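You operate a simulated robot arm through the tools that you are given. There is no shell and no other tool. Be economical: measure what you need, move in short steps, check, and stop when the job is done.

Carry out the task below with a simulated robot arm. There is one attempt and no reset: what you move stays moved.

## Task
Put the two slats from the table into the slat rack and shut its lid.

It is judged by the outcome, as a careful person would: the job done as asked, and still so three seconds after it is handed in. It fails if anything else is knocked over, pushed out of place, dropped, spilled or broken. A push-on lid holds only when it is set on centred and level and pressed home; a screw cap is set on level and turned clockwise until tight.

## Robot
A 6-joint arm with a two-finger parallel gripper on a trunk, on a base that drives. Base frame: it is fixed to the floor where the robot stands at the start and does not move with it; the origin is under the middle of the robot, x ahead of it, y to its left, z up. Readings come in m, degrees, newtons and seconds.
With the tool pointing down near the work surface it reaches from about 0.28 to 0.7 m from the robot's upright axis, wherever it stands. Its first joint turns from -166.0 to 166.0 degrees. Places, roughly: rack lid [0.4, 0.1, 0.8]; striped slat [1.75, 0, 0.75]. Payload 4.1 kg.
The tool frame sits at the grasp point between the pads (the TCP): z along the fingers, y along the line on which they close. The tips reach 0.023 m beyond it. The gripper opens to 0.094 m. The fingers are 0.038 m wide and 0.01 m thick; the gripper's body (0.054 by 0.096 m) begins 0.039 m behind the TCP.
Orientation is that of the tool frame in the base frame, as [roll, pitch, yaw] about the fixed x, y, z axes, in that order (R = Rz(yaw) Ry(pitch) Rx(roll)). With the fingers straight down and closing along the base's y, the tool's x points along the base's -x, its y along +y and its z along -z.

## Interface
- The arm moves only by the tool step_arm. Its argument "series" is a list of rows, each a list of 7 numbers: the shift along the tool's x, y, z in units of 40 mm (1.0 is 40 mm), then the turn, a rotation vector about the tool's x, y, z in units of 6 degrees (1.0 is 6 degrees), then the gripper command, from -1 (shut) to 1 (fully open), values between in proportion. In form: [[x, y, z, rx, ry, rz, fingers], ...]. A call has 1 to 12 rows; each row shifts and turns the commanded pose from where the row before left it, along the tool's axes as they then stand. A call with a number of a shift or a turn outside -1 to 1 is refused whole. A row lasts 0.2 s, in which the tool goes at most 0.05 m and 8.6 degrees; a call with a longer step from one row to the next is refused whole, and so is a gripper value outside its range. A pose out of reach is approached as far as the arm can. The call stops where the force on the tool passes 90 N (or 10 N more than at its start, if that is more) or the arm is blocked; 0.2 s more then pass. The fingers move at their own pace (about 0.045 m/s each) and stop on an object; they squeeze with about 21 N. The grip force told is the motor's: it shows also when the fingers shut on nothing. Time passes only in rows, and 0.2 s behind the last, so rows that do not move let the fingers close. The reply holds the time, the measured pose of the TCP, the force on the tool along the base axes, the opening and the grip force, in the units named above and with some noise, with the torque about the TCP (base axes, N m) and any sound that the robot's microphone picked up, and new pictures: "show" is both (left out), scene, wrist or none.
- Cameras (640 x 400 px; columns grow to the right, rows downward): "scene" is now at [0.0271, 0.1671, 1.2499]; the picture's right is [0.01, -1.00, 0.00], its down [-0.61, -0.01, -0.79] and it looks along [0.79, 0.01, -0.61] (base axes); focal length 286 px, centre (320, 200). "wrist" rides on the gripper at [0.086, 0.016, -0.074] in the tool frame; the picture's right is [-0.18, 0.98, 0.00], its down [-0.58, -0.11, -0.81] and it looks along [-0.79, -0.15, 0.59] (tool axes); focal length 243 px, centre (320, 200).
- slide_trunk(by): slides the trunk up (or, below 0, down) by that many m; the arm and the scene camera ride with it, the base frame stays. It gives what a move gives, with no picture.
- drive_base(legs): drives the robot by 1 to 6 legs, each [ahead, turn to the left] in m and degrees, along the robot's own axes; the way and the turn of a leg run together, so that a leg with both is an arc; at most 1.5 m and 180 degrees a leg. The arm and the cameras ride along, it lands a little off, and it stops where it bumps. It gives what a move gives, and a new picture of the scene camera.
- pan_tilt(pan, tilt): turns the head with the scene camera to pan (to the left, within 155 degrees either way) and tilt (down, from -29 to 69), counted from straight ahead of the robot. It gives what a move gives, and a new picture of the scene camera.
- pixel_to_xyz(camera, pixels): for up to 12 pixels [column, row] of the newest picture of that camera ("zoom" is the newest enlarged one), the place [x, y, z] in the base frame of the surface seen there, good to about 0.002 m. It takes no simulated time.
- zoom(camera, box): a new picture of the part [left, top, right, bottom] of that camera's present view, enlarged. It takes no simulated time.
- finish_job(): hands the job in; it is judged then, once.

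Go step by step. Measure first, check grasps and placings, and put right what went wrong. The budget is 80 turns and 260 pictures, counting those below and the enlarged ones. Unless the task says otherwise, let go and move clear before handing in, and close with one line.

The tools are called after "Request:" as name(argument=value, ...) on one line, values as JSON. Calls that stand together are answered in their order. step_arm: Moves the arm, as the interface text tells. Its arguments: {"type":"object","properties":{"series":{"type":"array"},"show":{"type":"string","enum":["both","scene","wrist","none"]}},"required":["series"]} The other tools are called the same way: slide_trunk (by) slides the trunk up or down; drive_base (legs) drives the base; pan_tilt (pan, tilt) turns the head that bears the scene camera; pixel_to_xyz (camera, pixels) gives the place of the surface under pixels of a picture; zoom (camera, box) takes an enlarged picture of a part of a camera's view; finish_job () hands the job in.

At the start:

```text
clock: 0.0
ee_pos: [0.4829, 0.1093, 1.0336]
tcp_rot: [-180.0, 0.1, -179.9]
force: [-0.2, 0.3, -0.2]
ft_torque: [0.03, 0.0, 0.0]
width: 0.094
grip_force: 0.0
trunk travel left (down, up): [-0.2, 0.39]
robot x, y, heading: [-0.0013, -0.0004, 0.1]
head pan, tilt: [0.7, 37.6]
```

scene: 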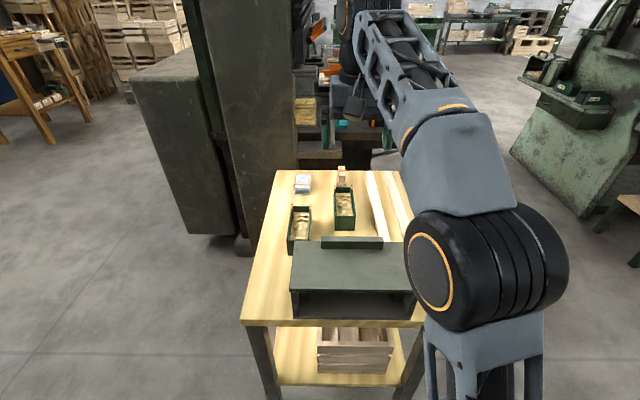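
wrist: 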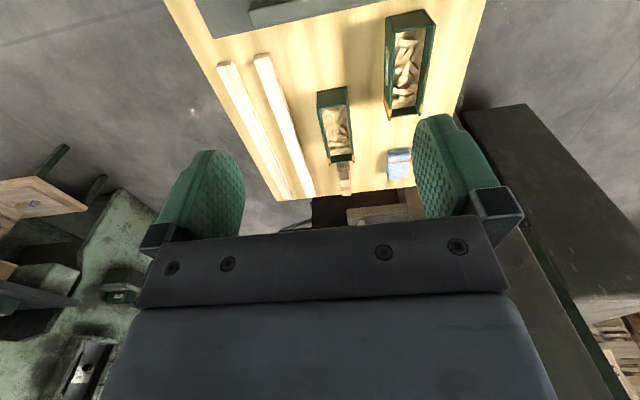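

The scene shows a table with a grey rack with a lid, and pale slats around (385,205). I measure key points first.

Request:
pixel_to_xyz(camera="scene", pixels=[[350, 243], [300, 250], [293, 290], [400, 255], [350, 265], [370, 180], [385, 235], [395, 180], [345, 300], [246, 320], [280, 172], [352, 237]])

Request:
zoom(camera="scene", box=[230, 150, 430, 330])

Request:
pixel_to_xyz(camera="wrist", pixels=[[225, 65], [262, 58], [308, 192], [285, 197], [300, 20], [400, 110], [430, 18], [335, 95], [345, 175], [245, 40]])

Request:
zoom(camera="wrist", box=[160, 0, 500, 210])

```text
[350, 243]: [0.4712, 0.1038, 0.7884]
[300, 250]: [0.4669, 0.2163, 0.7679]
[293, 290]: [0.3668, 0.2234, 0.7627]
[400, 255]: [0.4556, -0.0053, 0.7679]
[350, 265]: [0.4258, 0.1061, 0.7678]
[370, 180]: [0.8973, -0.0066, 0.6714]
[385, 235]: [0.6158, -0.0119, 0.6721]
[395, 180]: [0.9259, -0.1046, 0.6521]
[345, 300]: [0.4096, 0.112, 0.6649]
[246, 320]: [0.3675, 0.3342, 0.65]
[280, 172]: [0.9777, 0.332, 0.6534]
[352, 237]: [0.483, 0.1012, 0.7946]
```

```text
2.22 times, centred on (330, 240) of scene
```

zoom: 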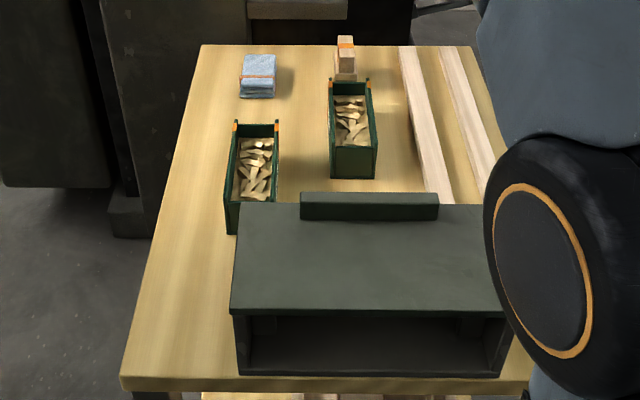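

```text
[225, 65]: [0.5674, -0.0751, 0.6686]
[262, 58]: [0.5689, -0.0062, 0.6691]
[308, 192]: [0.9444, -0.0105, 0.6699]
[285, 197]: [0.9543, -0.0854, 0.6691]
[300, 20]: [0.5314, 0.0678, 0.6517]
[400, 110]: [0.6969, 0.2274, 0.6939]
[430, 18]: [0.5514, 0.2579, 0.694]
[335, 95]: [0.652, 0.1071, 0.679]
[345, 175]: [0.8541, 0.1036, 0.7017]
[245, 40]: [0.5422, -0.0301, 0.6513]
```

```text
1.88 times, centred on (330, 105) of wrist
```

zoom: 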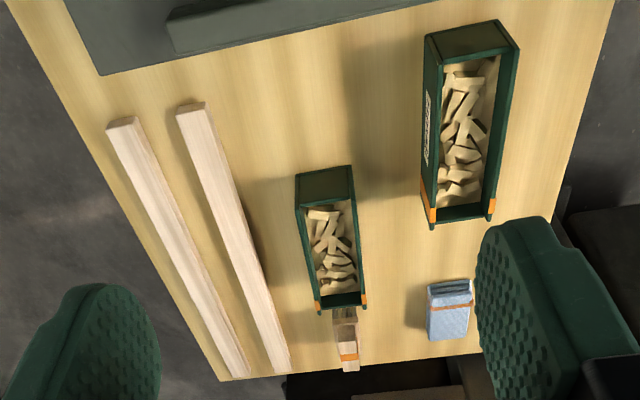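

The table holds two plain slats (near y=-0.08 and y=-0.01), but a striped slat is said to be at x=1.75. I look further ahead.

Request:
pan_tilt(pan=0, tilt=15)

Request:
zoom(camera="scene", box=[220, 140, 480, 320])

```text
clock: 0.9
ee_pos: [0.4842, 0.1099, 1.0337]
tcp_rot: [179.8, 0.0, 179.9]
force: [-0.3, 0.0, 0.3]
ft_torque: [-0.04, -0.02, 0.01]
width: 0.0938
grip_force: 0.0
trunk travel left (down, up): [-0.2, 0.39]
robot x, y, heading: [0.0013, 0.0009, -0.1]
head pan, tilt: [0.0, 15.0]
```

scene: 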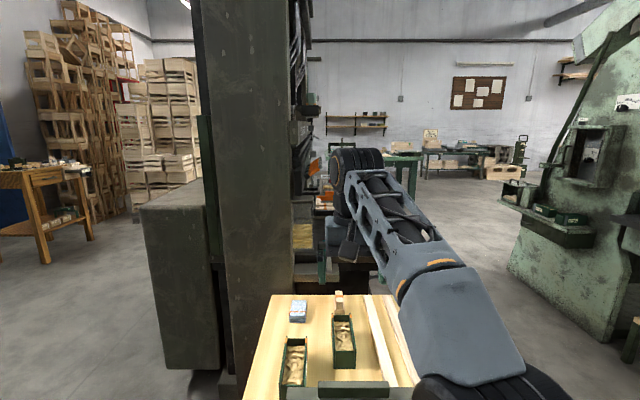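

```text
2.22 times, centred on (350, 230) of scene
```

zoom: 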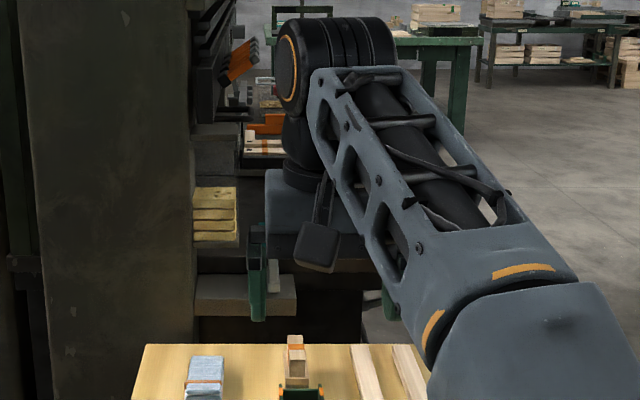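

The arm hides whatever lies behind the table, so I swing it to the right at height and look again.

Request:
step_arm(series=[[0, -1, 0, 0, 0, 0, 1], [0, -1, 0, 0, 0, 0, 1], [0, -1, 0, 0, 0, 0, 1], [0, -1, 0, 0, 0, 0, 1], [0, -1, 0, 0, 0, 0, 1], [0, -1, 0, 0, 0, 0, 1], [0, -1, 0, 0, 0, 0, 1], [0, -1, 0, 0, 0, 0, 1], [0, -1, 0, 0, 0, 0, 1], [0, -1, 0, 0, 0, 0, 1], [0, -1, 0, 0, 0, 0, 1]], show="scene")

Request:
zoom(camera="scene", box=[220, 140, 480, 320])

Request:
pan_tilt(pan=0, tilt=45)

Request:
zoom(camera="scene", box=[220, 120, 460, 300])

```text
clock: 3.3
ee_pos: [0.4581, -0.3126, 0.997]
tcp_rot: [-179.8, 0.1, 179.9]
force: [0.0, 0.3, -0.3]
ft_torque: [-0.04, -0.02, 0.0]
width: 0.0939
grip_force: 0.1
out of reach, approached as far as the arm can: row 8, 9, 10, 11
trunk travel left (down, up): [-0.2, 0.39]
robot x, y, heading: [-0.0004, 0.0021, 0.2]
head pan, tilt: [0.0, 15.0]
```

scene: 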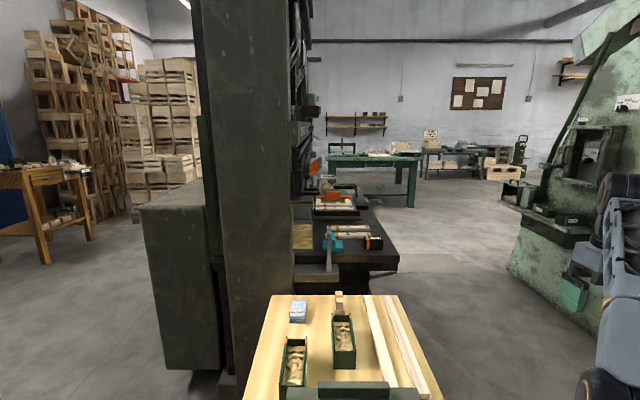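

```text
2.22 times, centred on (350, 230) of scene
```

zoom: 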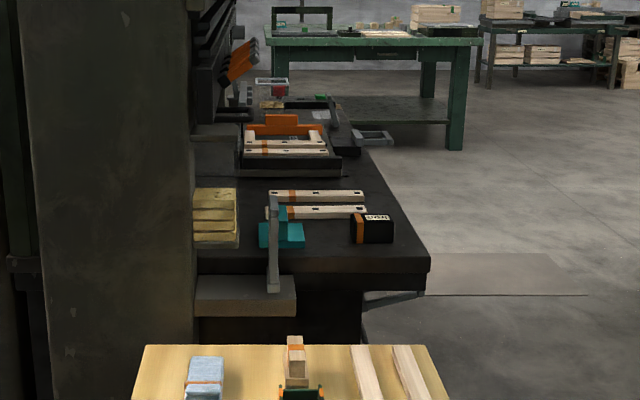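

```text
clock: 4.2
ee_pos: [0.4584, -0.3118, 0.9976]
tcp_rot: [-180.0, 0.1, 180.0]
force: [-0.2, 0.1, 0.2]
ft_torque: [0.01, -0.01, -0.04]
width: 0.0937
grip_force: 0.1
trunk travel left (down, up): [-0.2, 0.39]
robot x, y, heading: [-0.0034, -0.0015, -0.1]
head pan, tilt: [0.0, 45.0]
```

scene: 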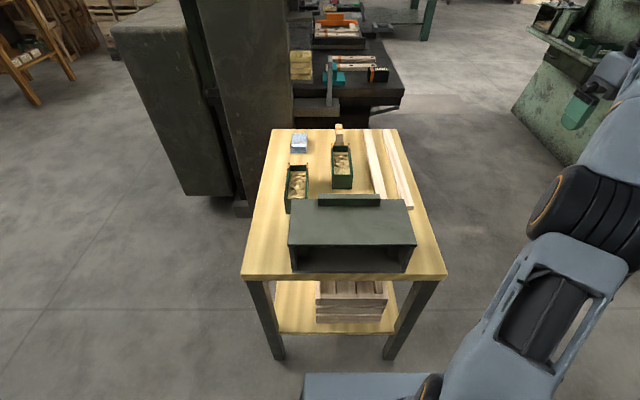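

```text
2.22 times, centred on (340, 210) of scene
```

zoom: 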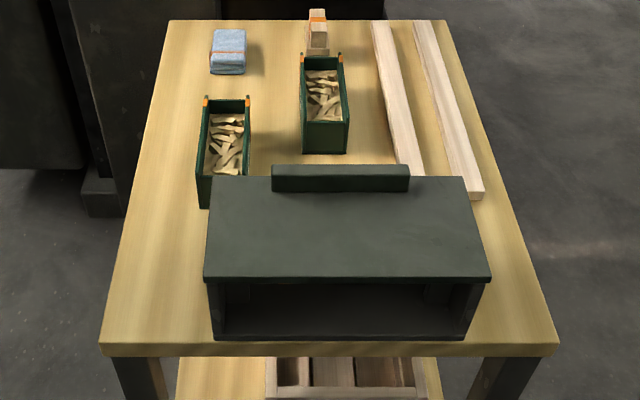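

On the machine's bed (around (350,65)) lie two short slats; the ones on the bench are ~0.38 m long, while the rack is only ~0.22 m wide. I measure both.

Request:
zoom(camera="scene", box=[280, 0, 420, 120])

Request:
pixel_to_xyz(camera="scene", pixels=[[290, 243], [416, 243], [291, 200], [404, 201], [352, 205], [352, 242], [296, 265], [405, 268], [350, 260], [350, 196], [321, 199], [379, 198]])

Request:
pixel_to_xyz(camera="zoom", pixels=[[220, 307], [355, 308], [230, 344], [375, 340], [220, 362], [400, 345], [440, 370], [100, 320], [240, 180], [300, 120], [300, 380], [500, 400]])

```text
3.33 times, centred on (350, 60) of scene
```

zoom: 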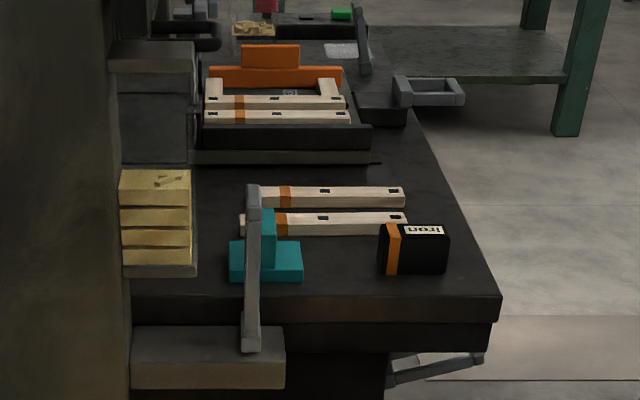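

```text
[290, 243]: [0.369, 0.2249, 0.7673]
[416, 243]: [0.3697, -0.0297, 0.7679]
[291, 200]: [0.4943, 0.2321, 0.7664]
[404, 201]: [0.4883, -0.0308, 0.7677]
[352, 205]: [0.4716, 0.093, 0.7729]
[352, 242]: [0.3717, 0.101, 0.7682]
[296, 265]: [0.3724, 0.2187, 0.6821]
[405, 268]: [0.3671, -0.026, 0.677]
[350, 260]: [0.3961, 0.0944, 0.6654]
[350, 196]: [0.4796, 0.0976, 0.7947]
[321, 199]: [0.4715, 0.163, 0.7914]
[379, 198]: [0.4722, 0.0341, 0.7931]
```

```text
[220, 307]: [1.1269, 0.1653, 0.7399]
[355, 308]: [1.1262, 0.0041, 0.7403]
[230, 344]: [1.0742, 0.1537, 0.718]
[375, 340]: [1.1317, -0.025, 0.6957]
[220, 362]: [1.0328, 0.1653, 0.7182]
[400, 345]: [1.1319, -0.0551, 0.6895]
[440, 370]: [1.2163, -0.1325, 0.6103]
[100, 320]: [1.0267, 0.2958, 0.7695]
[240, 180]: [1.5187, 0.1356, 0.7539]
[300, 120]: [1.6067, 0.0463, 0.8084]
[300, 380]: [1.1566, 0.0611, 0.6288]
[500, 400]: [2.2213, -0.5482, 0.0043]
```

Request:
pixel_to_xyz(camera="zoom", pixels=[[260, 194], [403, 190], [245, 222], [405, 218], [330, 217], [205, 117], [350, 118], [340, 103], [270, 75], [260, 260], [415, 250], [255, 200]])

Request:
zoom(camera="scene", box=[310, 0, 400, 50])

Request:
zoom(camera="scene", box=[310, 50, 400, 110])

```text
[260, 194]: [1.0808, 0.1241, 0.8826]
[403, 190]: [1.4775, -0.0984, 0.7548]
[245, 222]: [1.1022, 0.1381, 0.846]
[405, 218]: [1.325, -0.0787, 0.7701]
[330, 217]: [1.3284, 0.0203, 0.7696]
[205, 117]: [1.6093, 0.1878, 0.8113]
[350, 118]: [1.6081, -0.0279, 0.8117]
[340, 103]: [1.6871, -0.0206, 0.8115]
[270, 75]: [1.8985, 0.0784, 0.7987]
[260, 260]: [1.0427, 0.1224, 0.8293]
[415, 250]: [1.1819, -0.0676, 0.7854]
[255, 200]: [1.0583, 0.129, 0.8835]
```

```text
7.11 times, centred on (355, 25) of scene
```

zoom: 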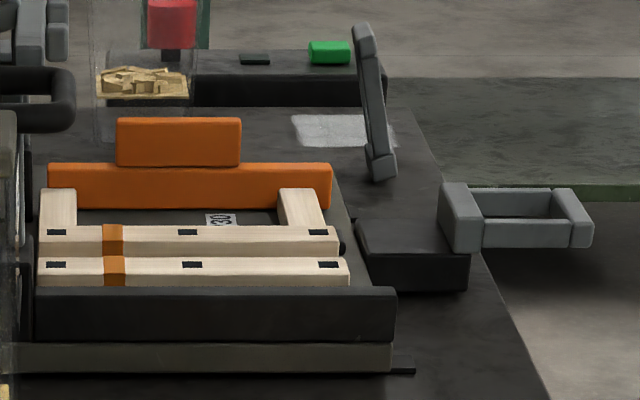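

```text
6.67 times, centred on (355, 80) of scene
```

zoom: 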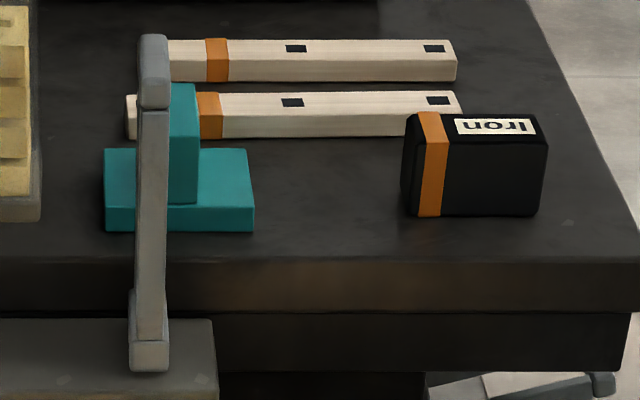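

Loose striped slats (about 0.22 m) lie at x≈1.33 and 1.48, and more in a jig at 1.6–1.7. I need a close look at the rack before deciding.

Request:
zoom(camera="scene", box=[270, 185, 430, 285])

Request:
zoom(camera="wrist", box=[0, 0, 640, 400])

Request:
zoom(camera="scene", box=[310, 110, 430, 185])

```text
4.00 times, centred on (350, 235) of scene
```

zoom: 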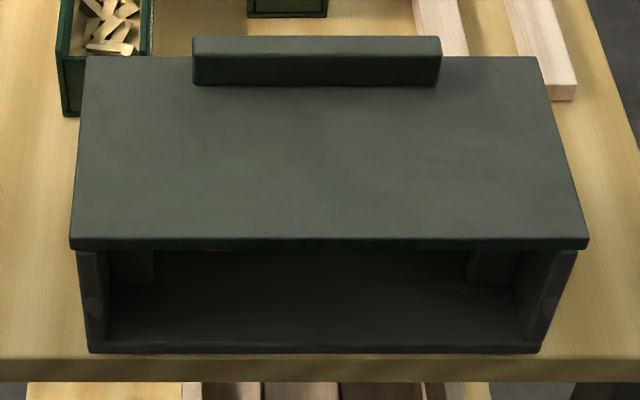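

```text
1.00 times, centred on (320, 200) of wrist (not enlarged: the box is as wide or as high as the picture)
```

zoom: 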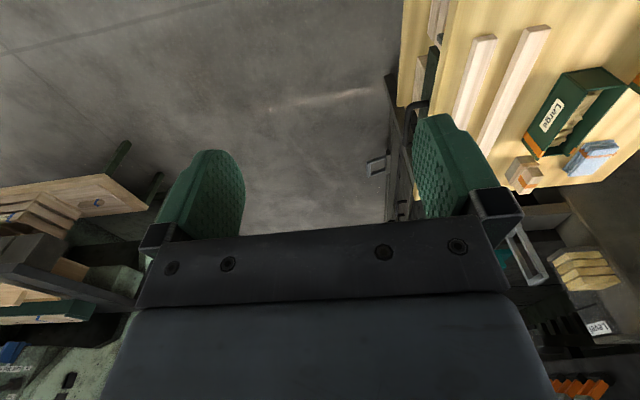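

```text
5.33 times, centred on (370, 148) of scene
```

zoom: 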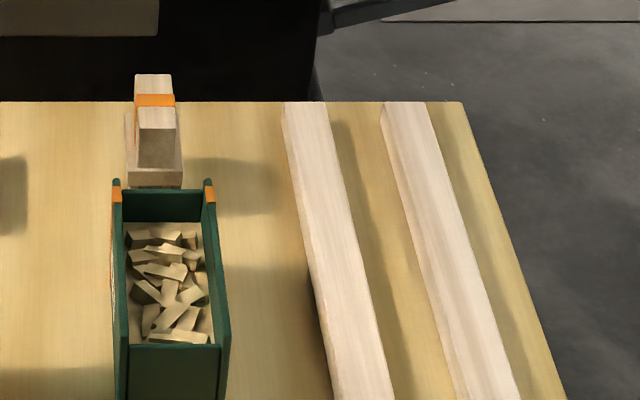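

The rack interior (~0.225 m along y) suits the 0.22 m striped slats, not the 0.38 m plain ones. I check free floor to the right for driving around.

Request:
pan_tilt(pan=-30, tilt=25)

Request:
pixel_to_xyz(camera="scene", pixels=[[100, 200], [150, 250], [200, 150], [250, 200], [300, 150], [350, 150], [300, 180], [60, 120], [90, 130], [350, 120], [390, 180], [130, 130]])

```text
clock: 5.2
ee_pos: [0.4591, -0.312, 0.998]
tcp_rot: [-179.9, 0.1, -180.0]
force: [0.3, 0.0, -0.5]
ft_torque: [0.04, 0.03, -0.04]
width: 0.0942
grip_force: 0.1
trunk travel left (down, up): [-0.2, 0.39]
robot x, y, heading: [0.0007, 0.0031, -0.0]
head pan, tilt: [-30.0, 25.0]
```

scene: 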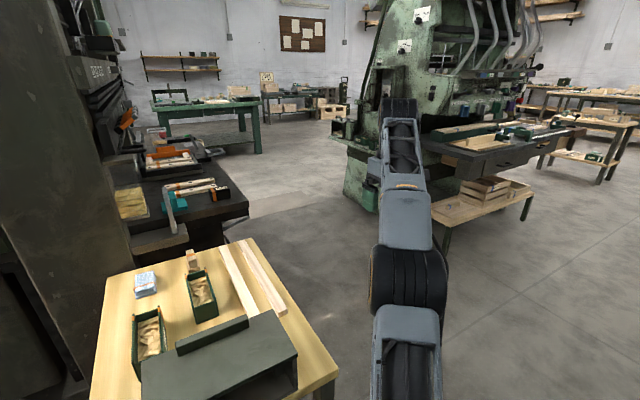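

```text
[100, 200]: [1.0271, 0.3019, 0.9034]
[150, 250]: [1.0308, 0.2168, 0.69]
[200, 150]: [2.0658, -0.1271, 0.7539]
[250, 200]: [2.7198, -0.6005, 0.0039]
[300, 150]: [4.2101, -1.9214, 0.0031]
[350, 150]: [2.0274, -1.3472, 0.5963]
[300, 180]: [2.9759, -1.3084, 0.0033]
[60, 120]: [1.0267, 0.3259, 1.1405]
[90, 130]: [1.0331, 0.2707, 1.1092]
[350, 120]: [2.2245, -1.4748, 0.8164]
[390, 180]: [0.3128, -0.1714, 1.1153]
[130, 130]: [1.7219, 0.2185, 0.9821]
```

The floor between the bench and the right-hand machine is clear (y about −0.25 to −1.3). I bring the arm in ahead of the robot, then drive around to the machine bed's side.

Request:
step_arm(series=[[0, 1, 0, 0, 0, 0, 1], [0, 1, 0, 0, 0, 0, 1], [0, 1, 0, 0, 0, 0, 1], [0, 1, 0, 0, 0, 0, 1], [0, 1, 0, 0, 0, 0, 1], [0, 1, -0.5, 0, 0, 0, 1], [0.7, 0, -0.5, 0, 0, 0, 1], [0.7, 0, -0.5, 0, 0, 0, 1]], show="none")

Request:
drive_base(legs=[[0, -90], [0.72, 0], [0, 90], [1.4, 0], [0, 90]])

```text
clock: 7.0
ee_pos: [0.4027, -0.0732, 1.0568]
tcp_rot: [-180.0, -0.1, -180.0]
force: [0.5, 0.2, 0.6]
ft_torque: [0.01, 0.01, -0.05]
width: 0.0939
grip_force: 0.0
trunk travel left (down, up): [-0.2, 0.39]
robot x, y, heading: [0.0011, -0.0008, -0.0]
head pan, tilt: [-30.0, 25.0]
```

```text
clock: 29.0
ee_pos: [1.4798, -0.2639, 1.0569]
tcp_rot: [-180.0, 0.0, -87.2]
force: [0.4, 0.5, 0.4]
ft_torque: [-0.01, 0.04, 0.0]
width: 0.094
grip_force: 0.1
trunk travel left (down, up): [-0.2, 0.39]
robot x, y, heading: [1.4254, -0.6695, 92.5]
head pan, tilt: [-30.0, 25.0]
```

scene: 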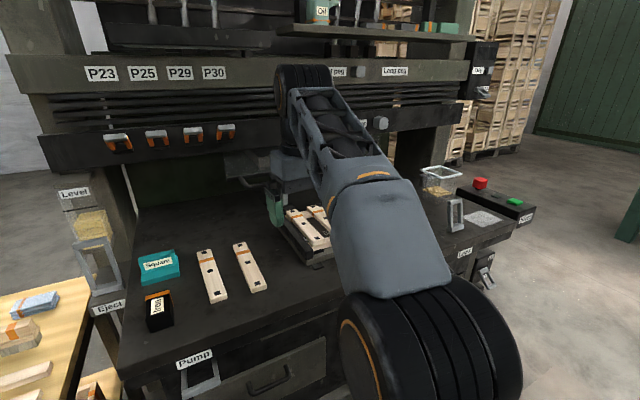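

The robot now stands beside the machine bed; slats at (212,275) and (250,268). I turn the head and look closely.

Request:
pan_tilt(pan=10, tilt=38)

Request:
zoom(camera="scene", box=[300, 60, 560, 260])

Request:
zoom(camera="wrist", box=[0, 0, 640, 400])

```text
clock: 30.1
ee_pos: [1.4819, -0.2648, 1.0562]
tcp_rot: [-180.0, 0.0, -87.1]
force: [0.1, -0.2, -0.1]
ft_torque: [-0.01, 0.02, -0.02]
width: 0.094
grip_force: 0.1
trunk travel left (down, up): [-0.2, 0.39]
robot x, y, heading: [1.4277, -0.6708, 92.7]
head pan, tilt: [10.0, 38.0]
```

scene: 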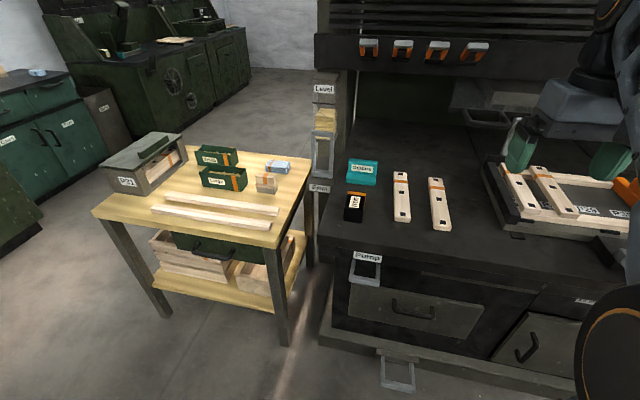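

```text
2.00 times, centred on (430, 160) of scene
```

zoom: 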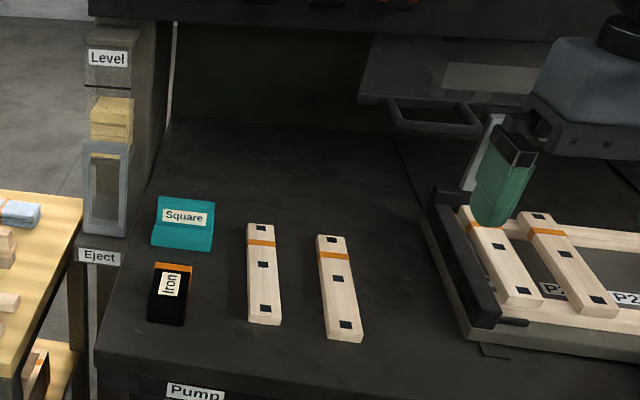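

```text
1.00 times, centred on (320, 200) of wrist (not enlarged: the box is as wide or as high as the picture)
```

zoom: 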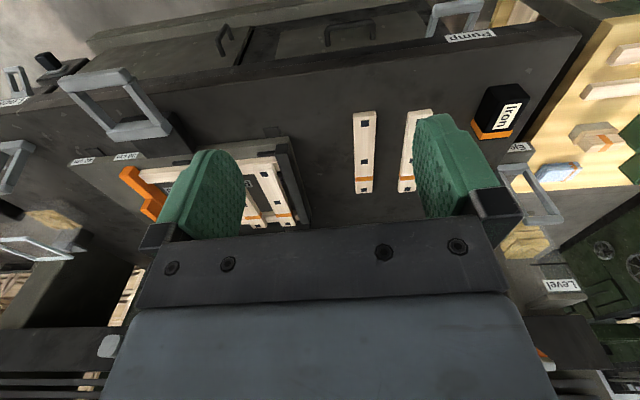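

The rack on the bench is at (145,160) with a label and something with an orange stripe inside. I zoom.

Request:
zoom(camera="scene", box=[90, 125, 200, 200])

Request:
zoom(camera="scene", box=[480, 140, 640, 240])

Request:
pixel_to_xyz(camera="scene", pixels=[[400, 173], [402, 220], [436, 179], [441, 229], [401, 200], [440, 206], [420, 200], [103, 162], [145, 178], [175, 135], [186, 150], [140, 135]])

```text
5.33 times, centred on (145, 162) of scene
```

zoom: 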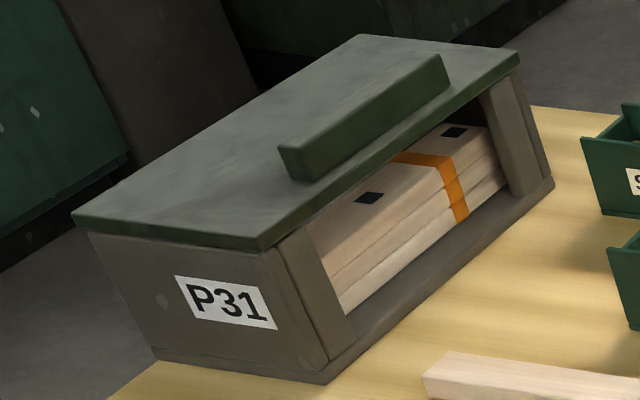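

```text
4.00 times, centred on (560, 190) of scene
```

zoom: 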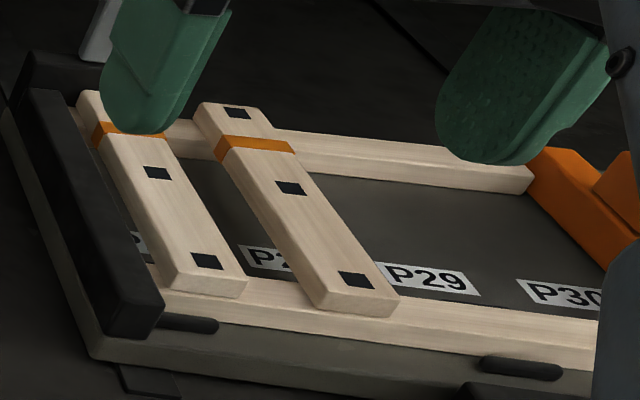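

```text
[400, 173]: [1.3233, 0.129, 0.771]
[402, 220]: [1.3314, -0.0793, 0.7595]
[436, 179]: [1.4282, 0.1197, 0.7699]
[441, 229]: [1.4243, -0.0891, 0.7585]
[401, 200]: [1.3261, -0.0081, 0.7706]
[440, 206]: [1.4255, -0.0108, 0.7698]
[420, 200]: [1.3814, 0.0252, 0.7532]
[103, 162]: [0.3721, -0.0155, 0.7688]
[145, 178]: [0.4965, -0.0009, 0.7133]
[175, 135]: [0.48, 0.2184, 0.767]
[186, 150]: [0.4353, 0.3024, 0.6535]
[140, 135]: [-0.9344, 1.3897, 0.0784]
```

The rack (P31) already holds matching striped slats, stripe toward +y; the two loose slats at x≈1.326 and 1.425 (top z 0.770) are the ones to add. I measure the bed edge clearances to drive closer.

Request:
pixel_to_xyz(camera="scene", pixels=[[362, 276], [350, 250], [395, 365], [400, 385], [450, 290], [522, 345], [410, 305], [277, 248], [95, 212], [540, 285], [300, 180], [355, 215]])

Request:
pan_tilt(pan=10, tilt=66)

```text
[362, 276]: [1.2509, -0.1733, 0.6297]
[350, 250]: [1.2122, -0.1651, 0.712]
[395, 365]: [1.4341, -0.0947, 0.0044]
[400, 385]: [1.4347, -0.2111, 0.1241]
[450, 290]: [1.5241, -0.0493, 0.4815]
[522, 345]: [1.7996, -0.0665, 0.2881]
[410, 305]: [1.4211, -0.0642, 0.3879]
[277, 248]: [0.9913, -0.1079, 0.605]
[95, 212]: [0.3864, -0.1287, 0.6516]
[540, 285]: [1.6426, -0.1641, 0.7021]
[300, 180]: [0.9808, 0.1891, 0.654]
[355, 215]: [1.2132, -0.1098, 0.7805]
```

```text
clock: 31.0
ee_pos: [1.4825, -0.2633, 1.0574]
tcp_rot: [180.0, 0.0, -87.2]
force: [0.5, -0.2, -0.1]
ft_torque: [0.0, 0.01, 0.02]
width: 0.094
grip_force: 0.0
trunk travel left (down, up): [-0.2, 0.39]
robot x, y, heading: [1.4265, -0.6674, 92.7]
head pan, tilt: [10.0, 66.0]
```

scene: 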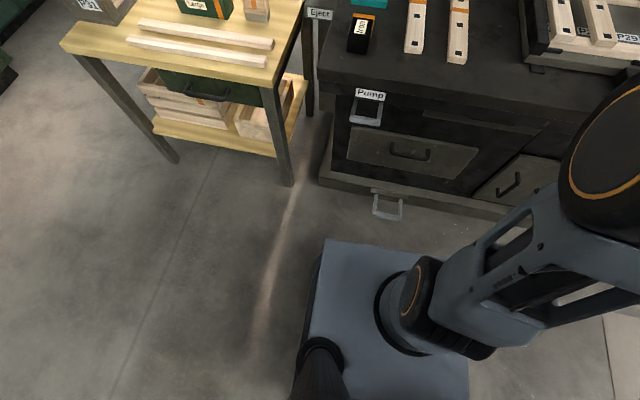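

Request:
pixel_to_xyz(camera="scene", pixels=[[325, 243], [430, 255], [312, 330], [388, 217], [376, 215], [388, 197], [465, 360], [365, 120]])

```text
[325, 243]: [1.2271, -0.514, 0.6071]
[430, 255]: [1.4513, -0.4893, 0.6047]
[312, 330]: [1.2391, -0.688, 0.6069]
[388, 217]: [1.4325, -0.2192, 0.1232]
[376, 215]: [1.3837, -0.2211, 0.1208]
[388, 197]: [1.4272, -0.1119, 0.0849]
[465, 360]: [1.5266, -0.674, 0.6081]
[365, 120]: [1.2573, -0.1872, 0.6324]
```

Request:
drive_base(legs=[[0.13, -2.7]])

Request:
pan_tilt(pan=15, tilt=38)

Request:
pixel_to_xyz(camera="scene", pixels=[[340, 20], [400, 20], [420, 30], [470, 30], [500, 100]])

```text
clock: 32.3
ee_pos: [1.496, -0.1359, 1.0574]
tcp_rot: [180.0, -0.1, -89.8]
force: [-1.2, -0.1, -0.6]
ft_torque: [-0.01, 0.0, -0.02]
width: 0.0937
grip_force: 0.1
trunk travel left (down, up): [-0.2, 0.39]
robot x, y, heading: [1.4232, -0.5413, 90.0]
head pan, tilt: [10.0, 66.0]
```

scene: 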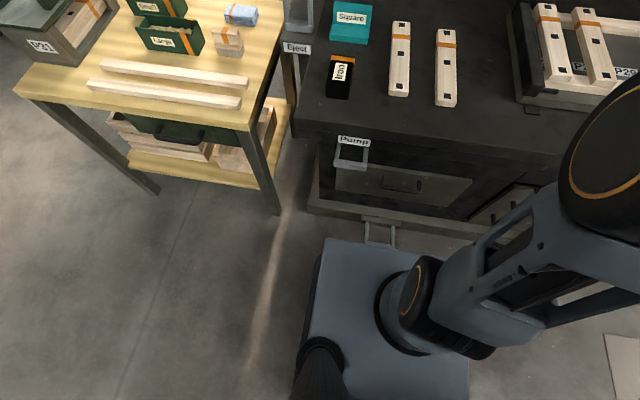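

```text
clock: 33.2
ee_pos: [1.4959, -0.136, 1.0565]
tcp_rot: [-180.0, 0.0, -89.9]
force: [0.1, 0.5, 0.0]
ft_torque: [-0.01, -0.03, 0.0]
width: 0.0939
grip_force: 0.0
trunk travel left (down, up): [-0.2, 0.39]
robot x, y, heading: [1.4261, -0.5393, 90.0]
head pan, tilt: [15.0, 38.0]
```

scene: 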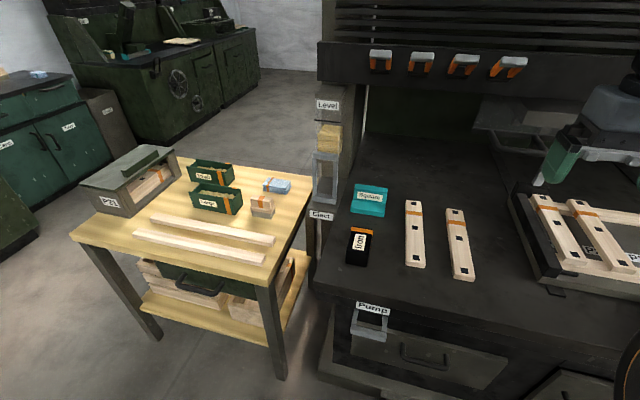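

```text
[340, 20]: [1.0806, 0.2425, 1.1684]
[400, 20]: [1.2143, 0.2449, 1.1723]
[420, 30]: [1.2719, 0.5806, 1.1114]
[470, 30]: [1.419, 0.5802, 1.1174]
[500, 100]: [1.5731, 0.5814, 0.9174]
```

Request:
zoom(camera="scene", box=[390, 190, 500, 290])

Request:
pixel_to_xyz(camera="scene", pixels=[[447, 208], [464, 208], [454, 279], [473, 278], [450, 240], [470, 240], [406, 201], [421, 200], [405, 266], [424, 264], [414, 232], [460, 243]])

```text
4.00 times, centred on (445, 240) of scene
```

zoom: 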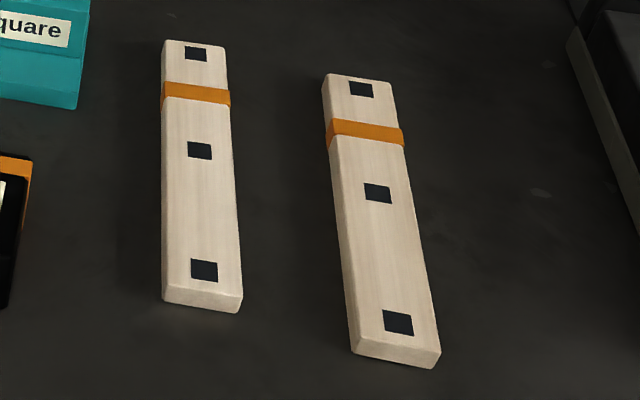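

```text
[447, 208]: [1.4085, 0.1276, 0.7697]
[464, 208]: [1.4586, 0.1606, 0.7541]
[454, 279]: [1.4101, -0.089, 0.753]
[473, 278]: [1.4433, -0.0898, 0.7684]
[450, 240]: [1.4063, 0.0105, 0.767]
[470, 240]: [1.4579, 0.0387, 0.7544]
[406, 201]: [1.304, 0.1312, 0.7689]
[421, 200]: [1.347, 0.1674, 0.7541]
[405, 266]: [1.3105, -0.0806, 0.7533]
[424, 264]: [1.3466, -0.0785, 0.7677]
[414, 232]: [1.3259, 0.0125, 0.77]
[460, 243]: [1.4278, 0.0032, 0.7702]
```

Slats: about 0.04 × 0.22 × 0.017 m, centres (1.326,0.027) and (1.425,0.019). I first go to the rack to see how its lid opens.

Request:
drive_base(legs=[[-0.1, 0], [0, 90], [0.87, 0], [0, -90], [0.17, 0]])

Request:
pan_tilt(pan=10, tilt=45)

Request:
zoom(camera="wrist", box=[0, 0, 640, 400])

```text
clock: 47.3
ee_pos: [0.6188, -0.0728, 1.0568]
tcp_rot: [179.9, 0.0, -89.1]
force: [0.3, -0.7, 0.3]
ft_torque: [0.04, -0.03, 0.02]
width: 0.0943
grip_force: 0.0
trunk travel left (down, up): [-0.2, 0.39]
robot x, y, heading: [0.5521, -0.4727, 90.9]
head pan, tilt: [15.0, 38.0]
```

scene: 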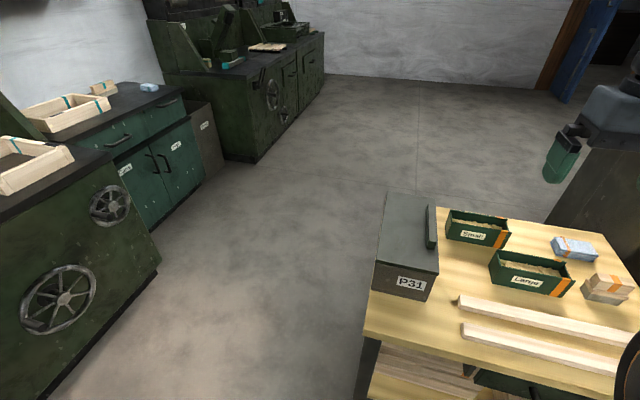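

```text
clock: 48.0
ee_pos: [0.6185, -0.0724, 1.0573]
tcp_rot: [180.0, 0.0, -89.2]
force: [0.2, 0.0, 0.0]
ft_torque: [-0.03, 0.0, 0.03]
width: 0.0941
grip_force: 0.1
trunk travel left (down, up): [-0.2, 0.39]
robot x, y, heading: [0.5497, -0.4728, 90.9]
head pan, tilt: [10.0, 45.0]
```

scene: 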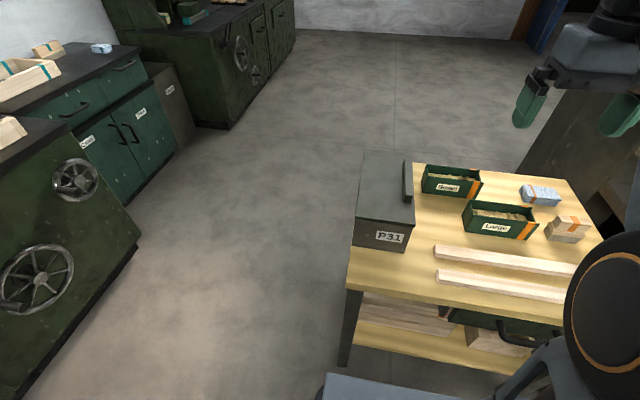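

```text
1.00 times, centred on (320, 200) of wrist (not enlarged: the box is as wide or as high as the picture)
```

zoom: 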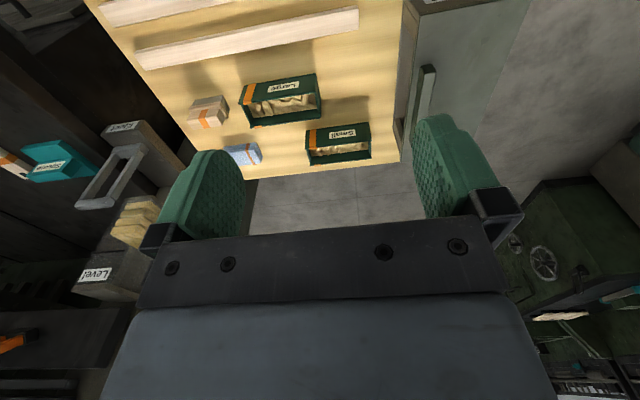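

Request:
zoom(camera="scene", box=[335, 140, 435, 260])

Request:
pixel_to_xyz(camera="zoom", pixels=[[215, 250], [390, 255], [240, 40], [365, 65], [377, 190], [377, 70], [388, 60], [388, 190], [385, 130]])

```text
3.33 times, centred on (385, 200) of scene
```

zoom: 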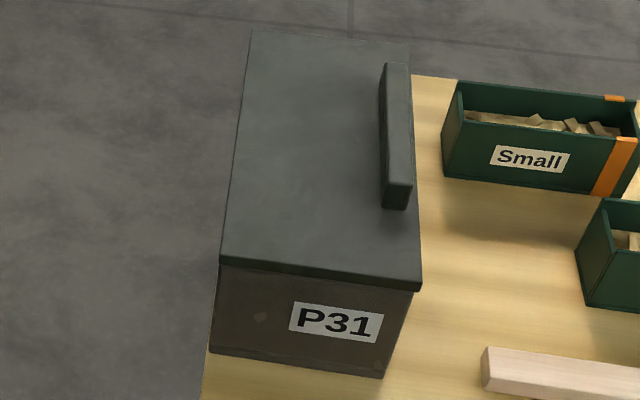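

```text
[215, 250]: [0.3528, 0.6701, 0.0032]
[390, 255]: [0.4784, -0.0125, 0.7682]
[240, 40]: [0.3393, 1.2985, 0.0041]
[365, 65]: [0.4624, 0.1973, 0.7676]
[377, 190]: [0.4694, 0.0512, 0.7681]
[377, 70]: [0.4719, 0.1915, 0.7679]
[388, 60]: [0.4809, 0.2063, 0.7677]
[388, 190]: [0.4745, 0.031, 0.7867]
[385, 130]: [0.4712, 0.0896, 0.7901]
```

The lid has a raised grip bar at x≈0.479, y 0.034–0.163, top z 0.795. I move above it with the fingers closing along x.

Request:
step_arm(series=[[-0.8, 0.7, 0, 0, 0, 0.13, 0.2], [-0.9, 0.7, 0, 0, 0, 0, 0.2], [-0.9, 0.7, 0, 0, 0, 0, 0.2], [-0.85, 0.7, 0, 0, 0, 0, 0.2], [-0.86, 0.69, 0, 0, 0, 0, 0.2], [0, 0, 1, 0, 0, 0, 0.2], [0, 0, 1, 0, 0, 0, 0.2], [0, 0, 1, 0, 0, 0, 0.2], [0, 0, 1, 0, 0, 0, 0.2], [0, 0, 1, 0, 0, 0, 0.2]])

```text
clock: 50.2
ee_pos: [0.4825, 0.0651, 0.8105]
tcp_rot: [-180.0, 0.0, -90.0]
force: [0.8, 0.4, -0.5]
ft_torque: [-0.01, 0.01, 0.01]
width: 0.0562
grip_force: 0.1
out of reach, approached as far as the arm can: row 3, 4, 5
trunk travel left (down, up): [-0.2, 0.39]
robot x, y, heading: [0.5497, -0.4781, 90.8]
head pan, tilt: [10.0, 45.0]
```

scene: 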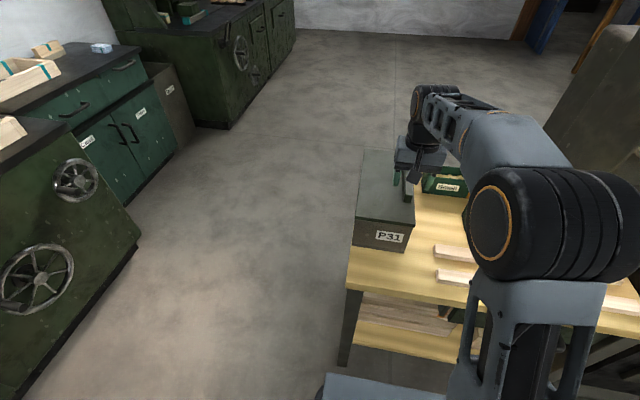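
wrist: 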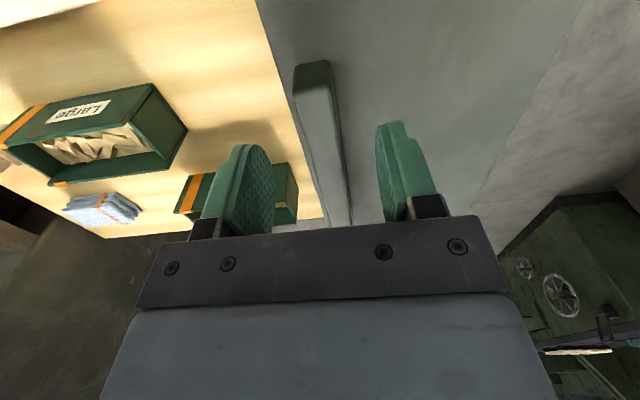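

The fingers straddle the bar already (wrist view (320,150)). I move to its middle, lower and close.

Request:
step_arm(series=[[-0.45, 0.09, 0, 0, 0, 0, 0.2], [-0.42, 0, 0.2, 0, 0, 0, 0.2], [0, 0, 0.17, 0, 0, 0, 0.2], [0, 0, 0, 0, 0, 0, -1], [0, 0, 0, 0, 0, 0, -1], [0, 0, 0, 0, 0, 0, -1]])

```text
clock: 51.6
ee_pos: [0.4805, 0.1012, 0.7971]
tcp_rot: [-179.9, 0.0, -90.0]
force: [8.8, -0.1, 0.0]
ft_torque: [0.06, -0.2, -0.05]
width: 0.018
grip_force: 37.6
trunk travel left (down, up): [-0.2, 0.39]
robot x, y, heading: [0.5548, -0.4799, 90.8]
head pan, tilt: [10.0, 45.0]
```

scene: 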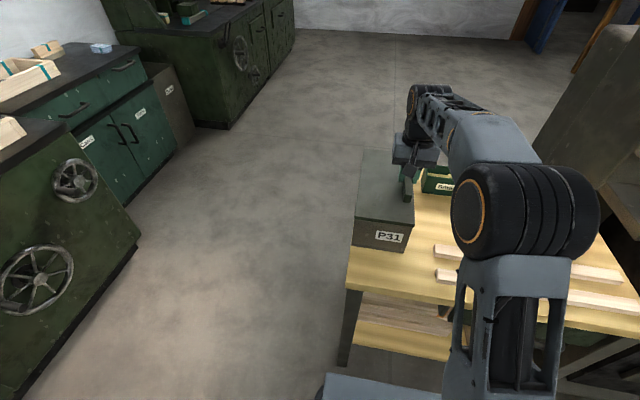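
wrist: 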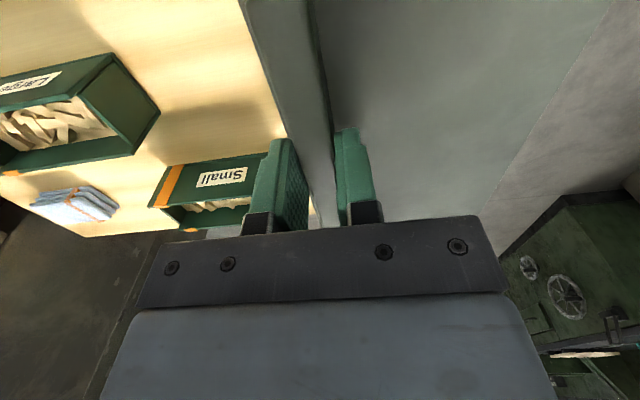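

Bar held (width 0.018). I lift a little to find out if the lid is hinged or loose.

Request:
step_arm(series=[[0, 0.05, -0.1, 0, 0, 0, -1], [0, 0, -0.15, 0, 0, 0, -1]])

Request:
zoom(camera="scene", box=[335, 130, 455, 260])

Request:
pixel_to_xyz(camera="scene", pixels=[[370, 200], [365, 215], [395, 215], [408, 220], [370, 160], [395, 180], [362, 216], [410, 219]])

```text
clock: 52.2
ee_pos: [0.4785, 0.1008, 0.8054]
tcp_rot: [-179.9, -0.2, -89.9]
force: [18.2, -3.2, -4.3]
ft_torque: [-0.64, -1.21, -0.87]
width: 0.0186
grip_force: 45.2
trunk travel left (down, up): [-0.2, 0.39]
robot x, y, heading: [0.5513, -0.4744, 90.7]
head pan, tilt: [10.0, 45.0]
```

scene: 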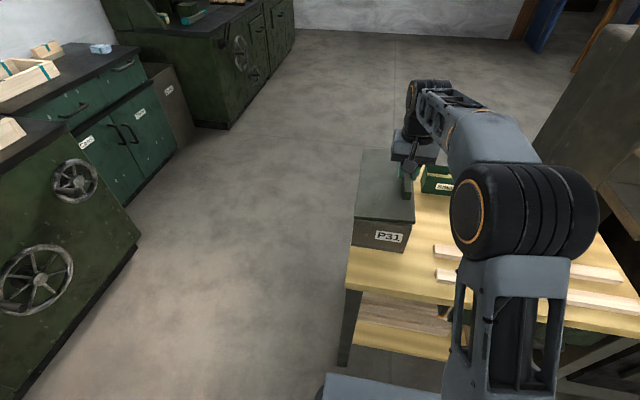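
wrist: 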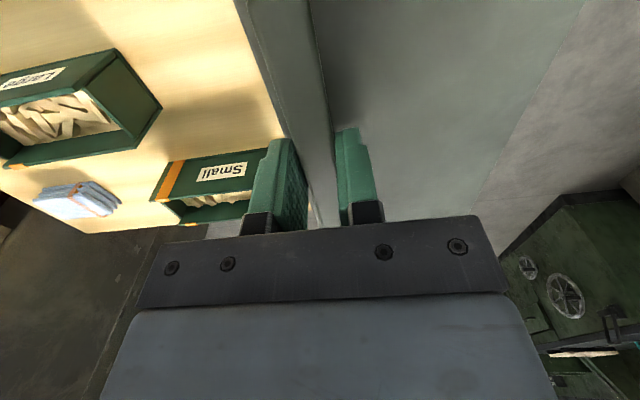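

```text
3.08 times, centred on (395, 195) of scene
```

zoom: 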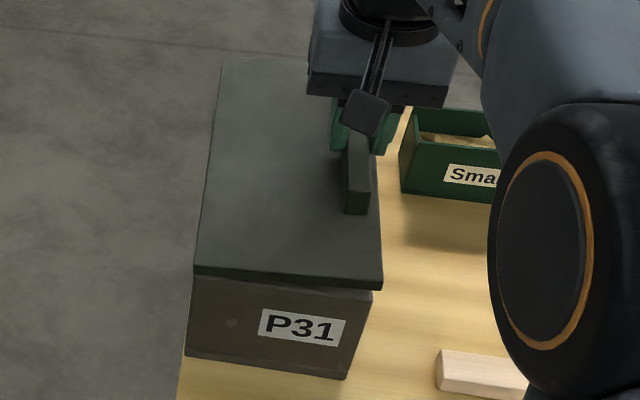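

```text
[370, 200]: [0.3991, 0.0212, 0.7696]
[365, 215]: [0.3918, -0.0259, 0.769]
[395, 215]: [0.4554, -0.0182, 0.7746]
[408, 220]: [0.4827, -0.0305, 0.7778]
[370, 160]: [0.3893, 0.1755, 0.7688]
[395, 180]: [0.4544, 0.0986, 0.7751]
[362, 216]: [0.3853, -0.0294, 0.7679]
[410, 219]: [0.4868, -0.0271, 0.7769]
```

The far edge rises while x≈0.38 stays: the lid is hinged at x≈0.37. I turn the tool along with it in small arc steps.

Request:
step_arm(series=[[0, 0.03, 0, 0.85, 0, 0, -1], [0, 0.106, -0.275, 1, 0, 0, -1], [0, 0.106, -0.275, 1, 0, 0, -1]])

Request:
zoom(camera="scene", box=[335, 130, 455, 260])

Request:
pixel_to_xyz(camera="zoom", pixels=[[250, 200], [310, 200], [230, 250], [320, 250], [225, 150], [290, 150], [205, 255], [200, 268]])

```text
clock: 53.0
ee_pos: [0.4647, 0.1001, 0.8289]
tcp_rot: [-162.9, 0.0, -89.8]
force: [11.0, -3.6, 5.0]
ft_torque: [-1.01, -0.13, -0.93]
width: 0.0176
grip_force: 45.4
trunk travel left (down, up): [-0.2, 0.39]
robot x, y, heading: [0.548, -0.4779, 90.8]
head pan, tilt: [10.0, 45.0]
```

scene: 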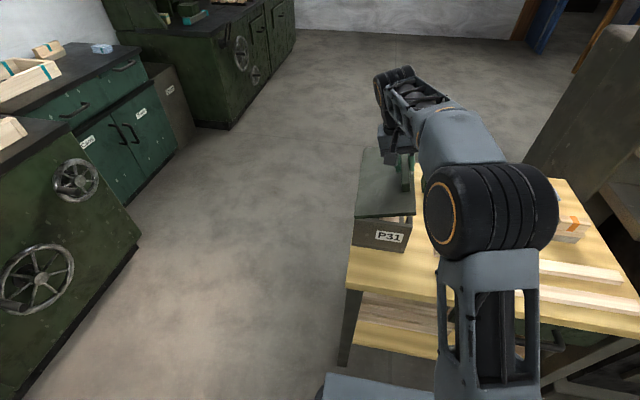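
wrist: 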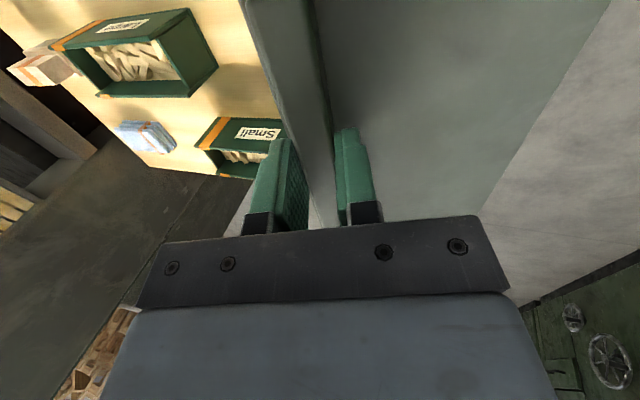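

```text
3.08 times, centred on (395, 195) of scene
```

zoom: 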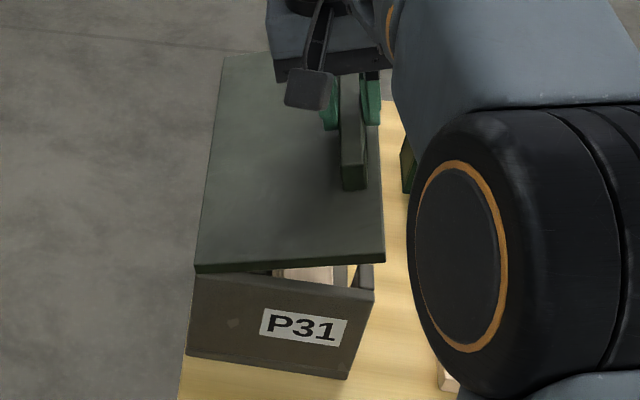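

```text
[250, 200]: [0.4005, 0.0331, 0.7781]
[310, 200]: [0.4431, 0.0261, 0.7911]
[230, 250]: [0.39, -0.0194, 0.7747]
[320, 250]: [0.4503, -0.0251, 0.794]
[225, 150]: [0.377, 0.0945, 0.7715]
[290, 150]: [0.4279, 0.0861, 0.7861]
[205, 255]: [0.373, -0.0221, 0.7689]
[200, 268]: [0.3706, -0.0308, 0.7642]
```

The lid follows (17°). I continue the arc.

Request:
step_arm(series=[[0, 0.09, -0.275, 1, 0, 0, -1], [0, 0.1, -0.275, 1, 0, 0, -1], [0, 0.106, -0.275, 1, 0, 0, -1], [0, 0.106, -0.275, 1, 0, 0, -1], [0, 0.106, -0.275, 1, 0, 0, -1]])

Request:
zoom(camera="scene", box=[335, 130, 455, 260])

```text
clock: 54.2
ee_pos: [0.4189, 0.1006, 0.8668]
tcp_rot: [-132.7, 0.0, -89.7]
force: [-7.6, 0.9, 0.5]
ft_torque: [1.12, 1.0, -0.23]
width: 0.0177
grip_force: 45.4
trunk travel left (down, up): [-0.2, 0.39]
robot x, y, heading: [0.5538, -0.4778, 91.2]
head pan, tilt: [10.0, 45.0]
```

scene: 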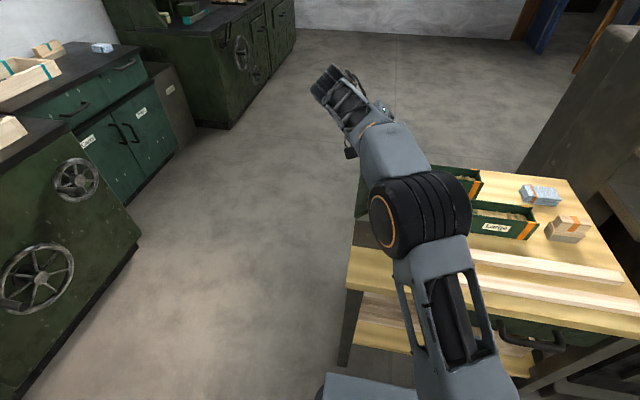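
wrist: 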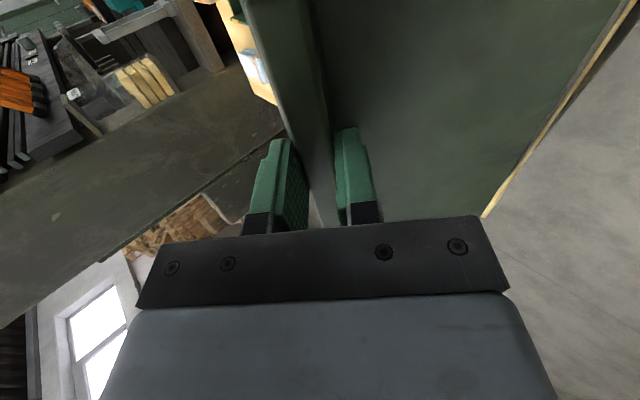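

```text
3.08 times, centred on (395, 195) of scene
```

zoom: 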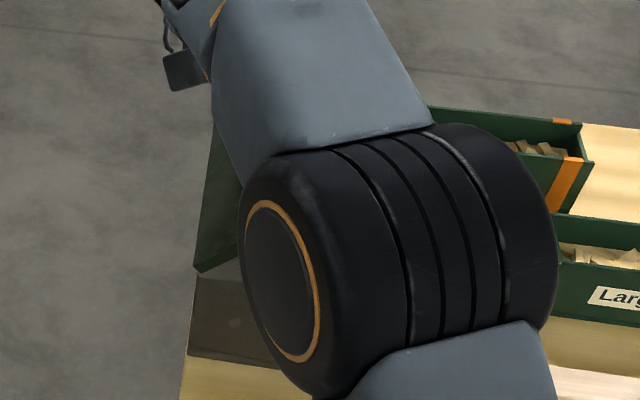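

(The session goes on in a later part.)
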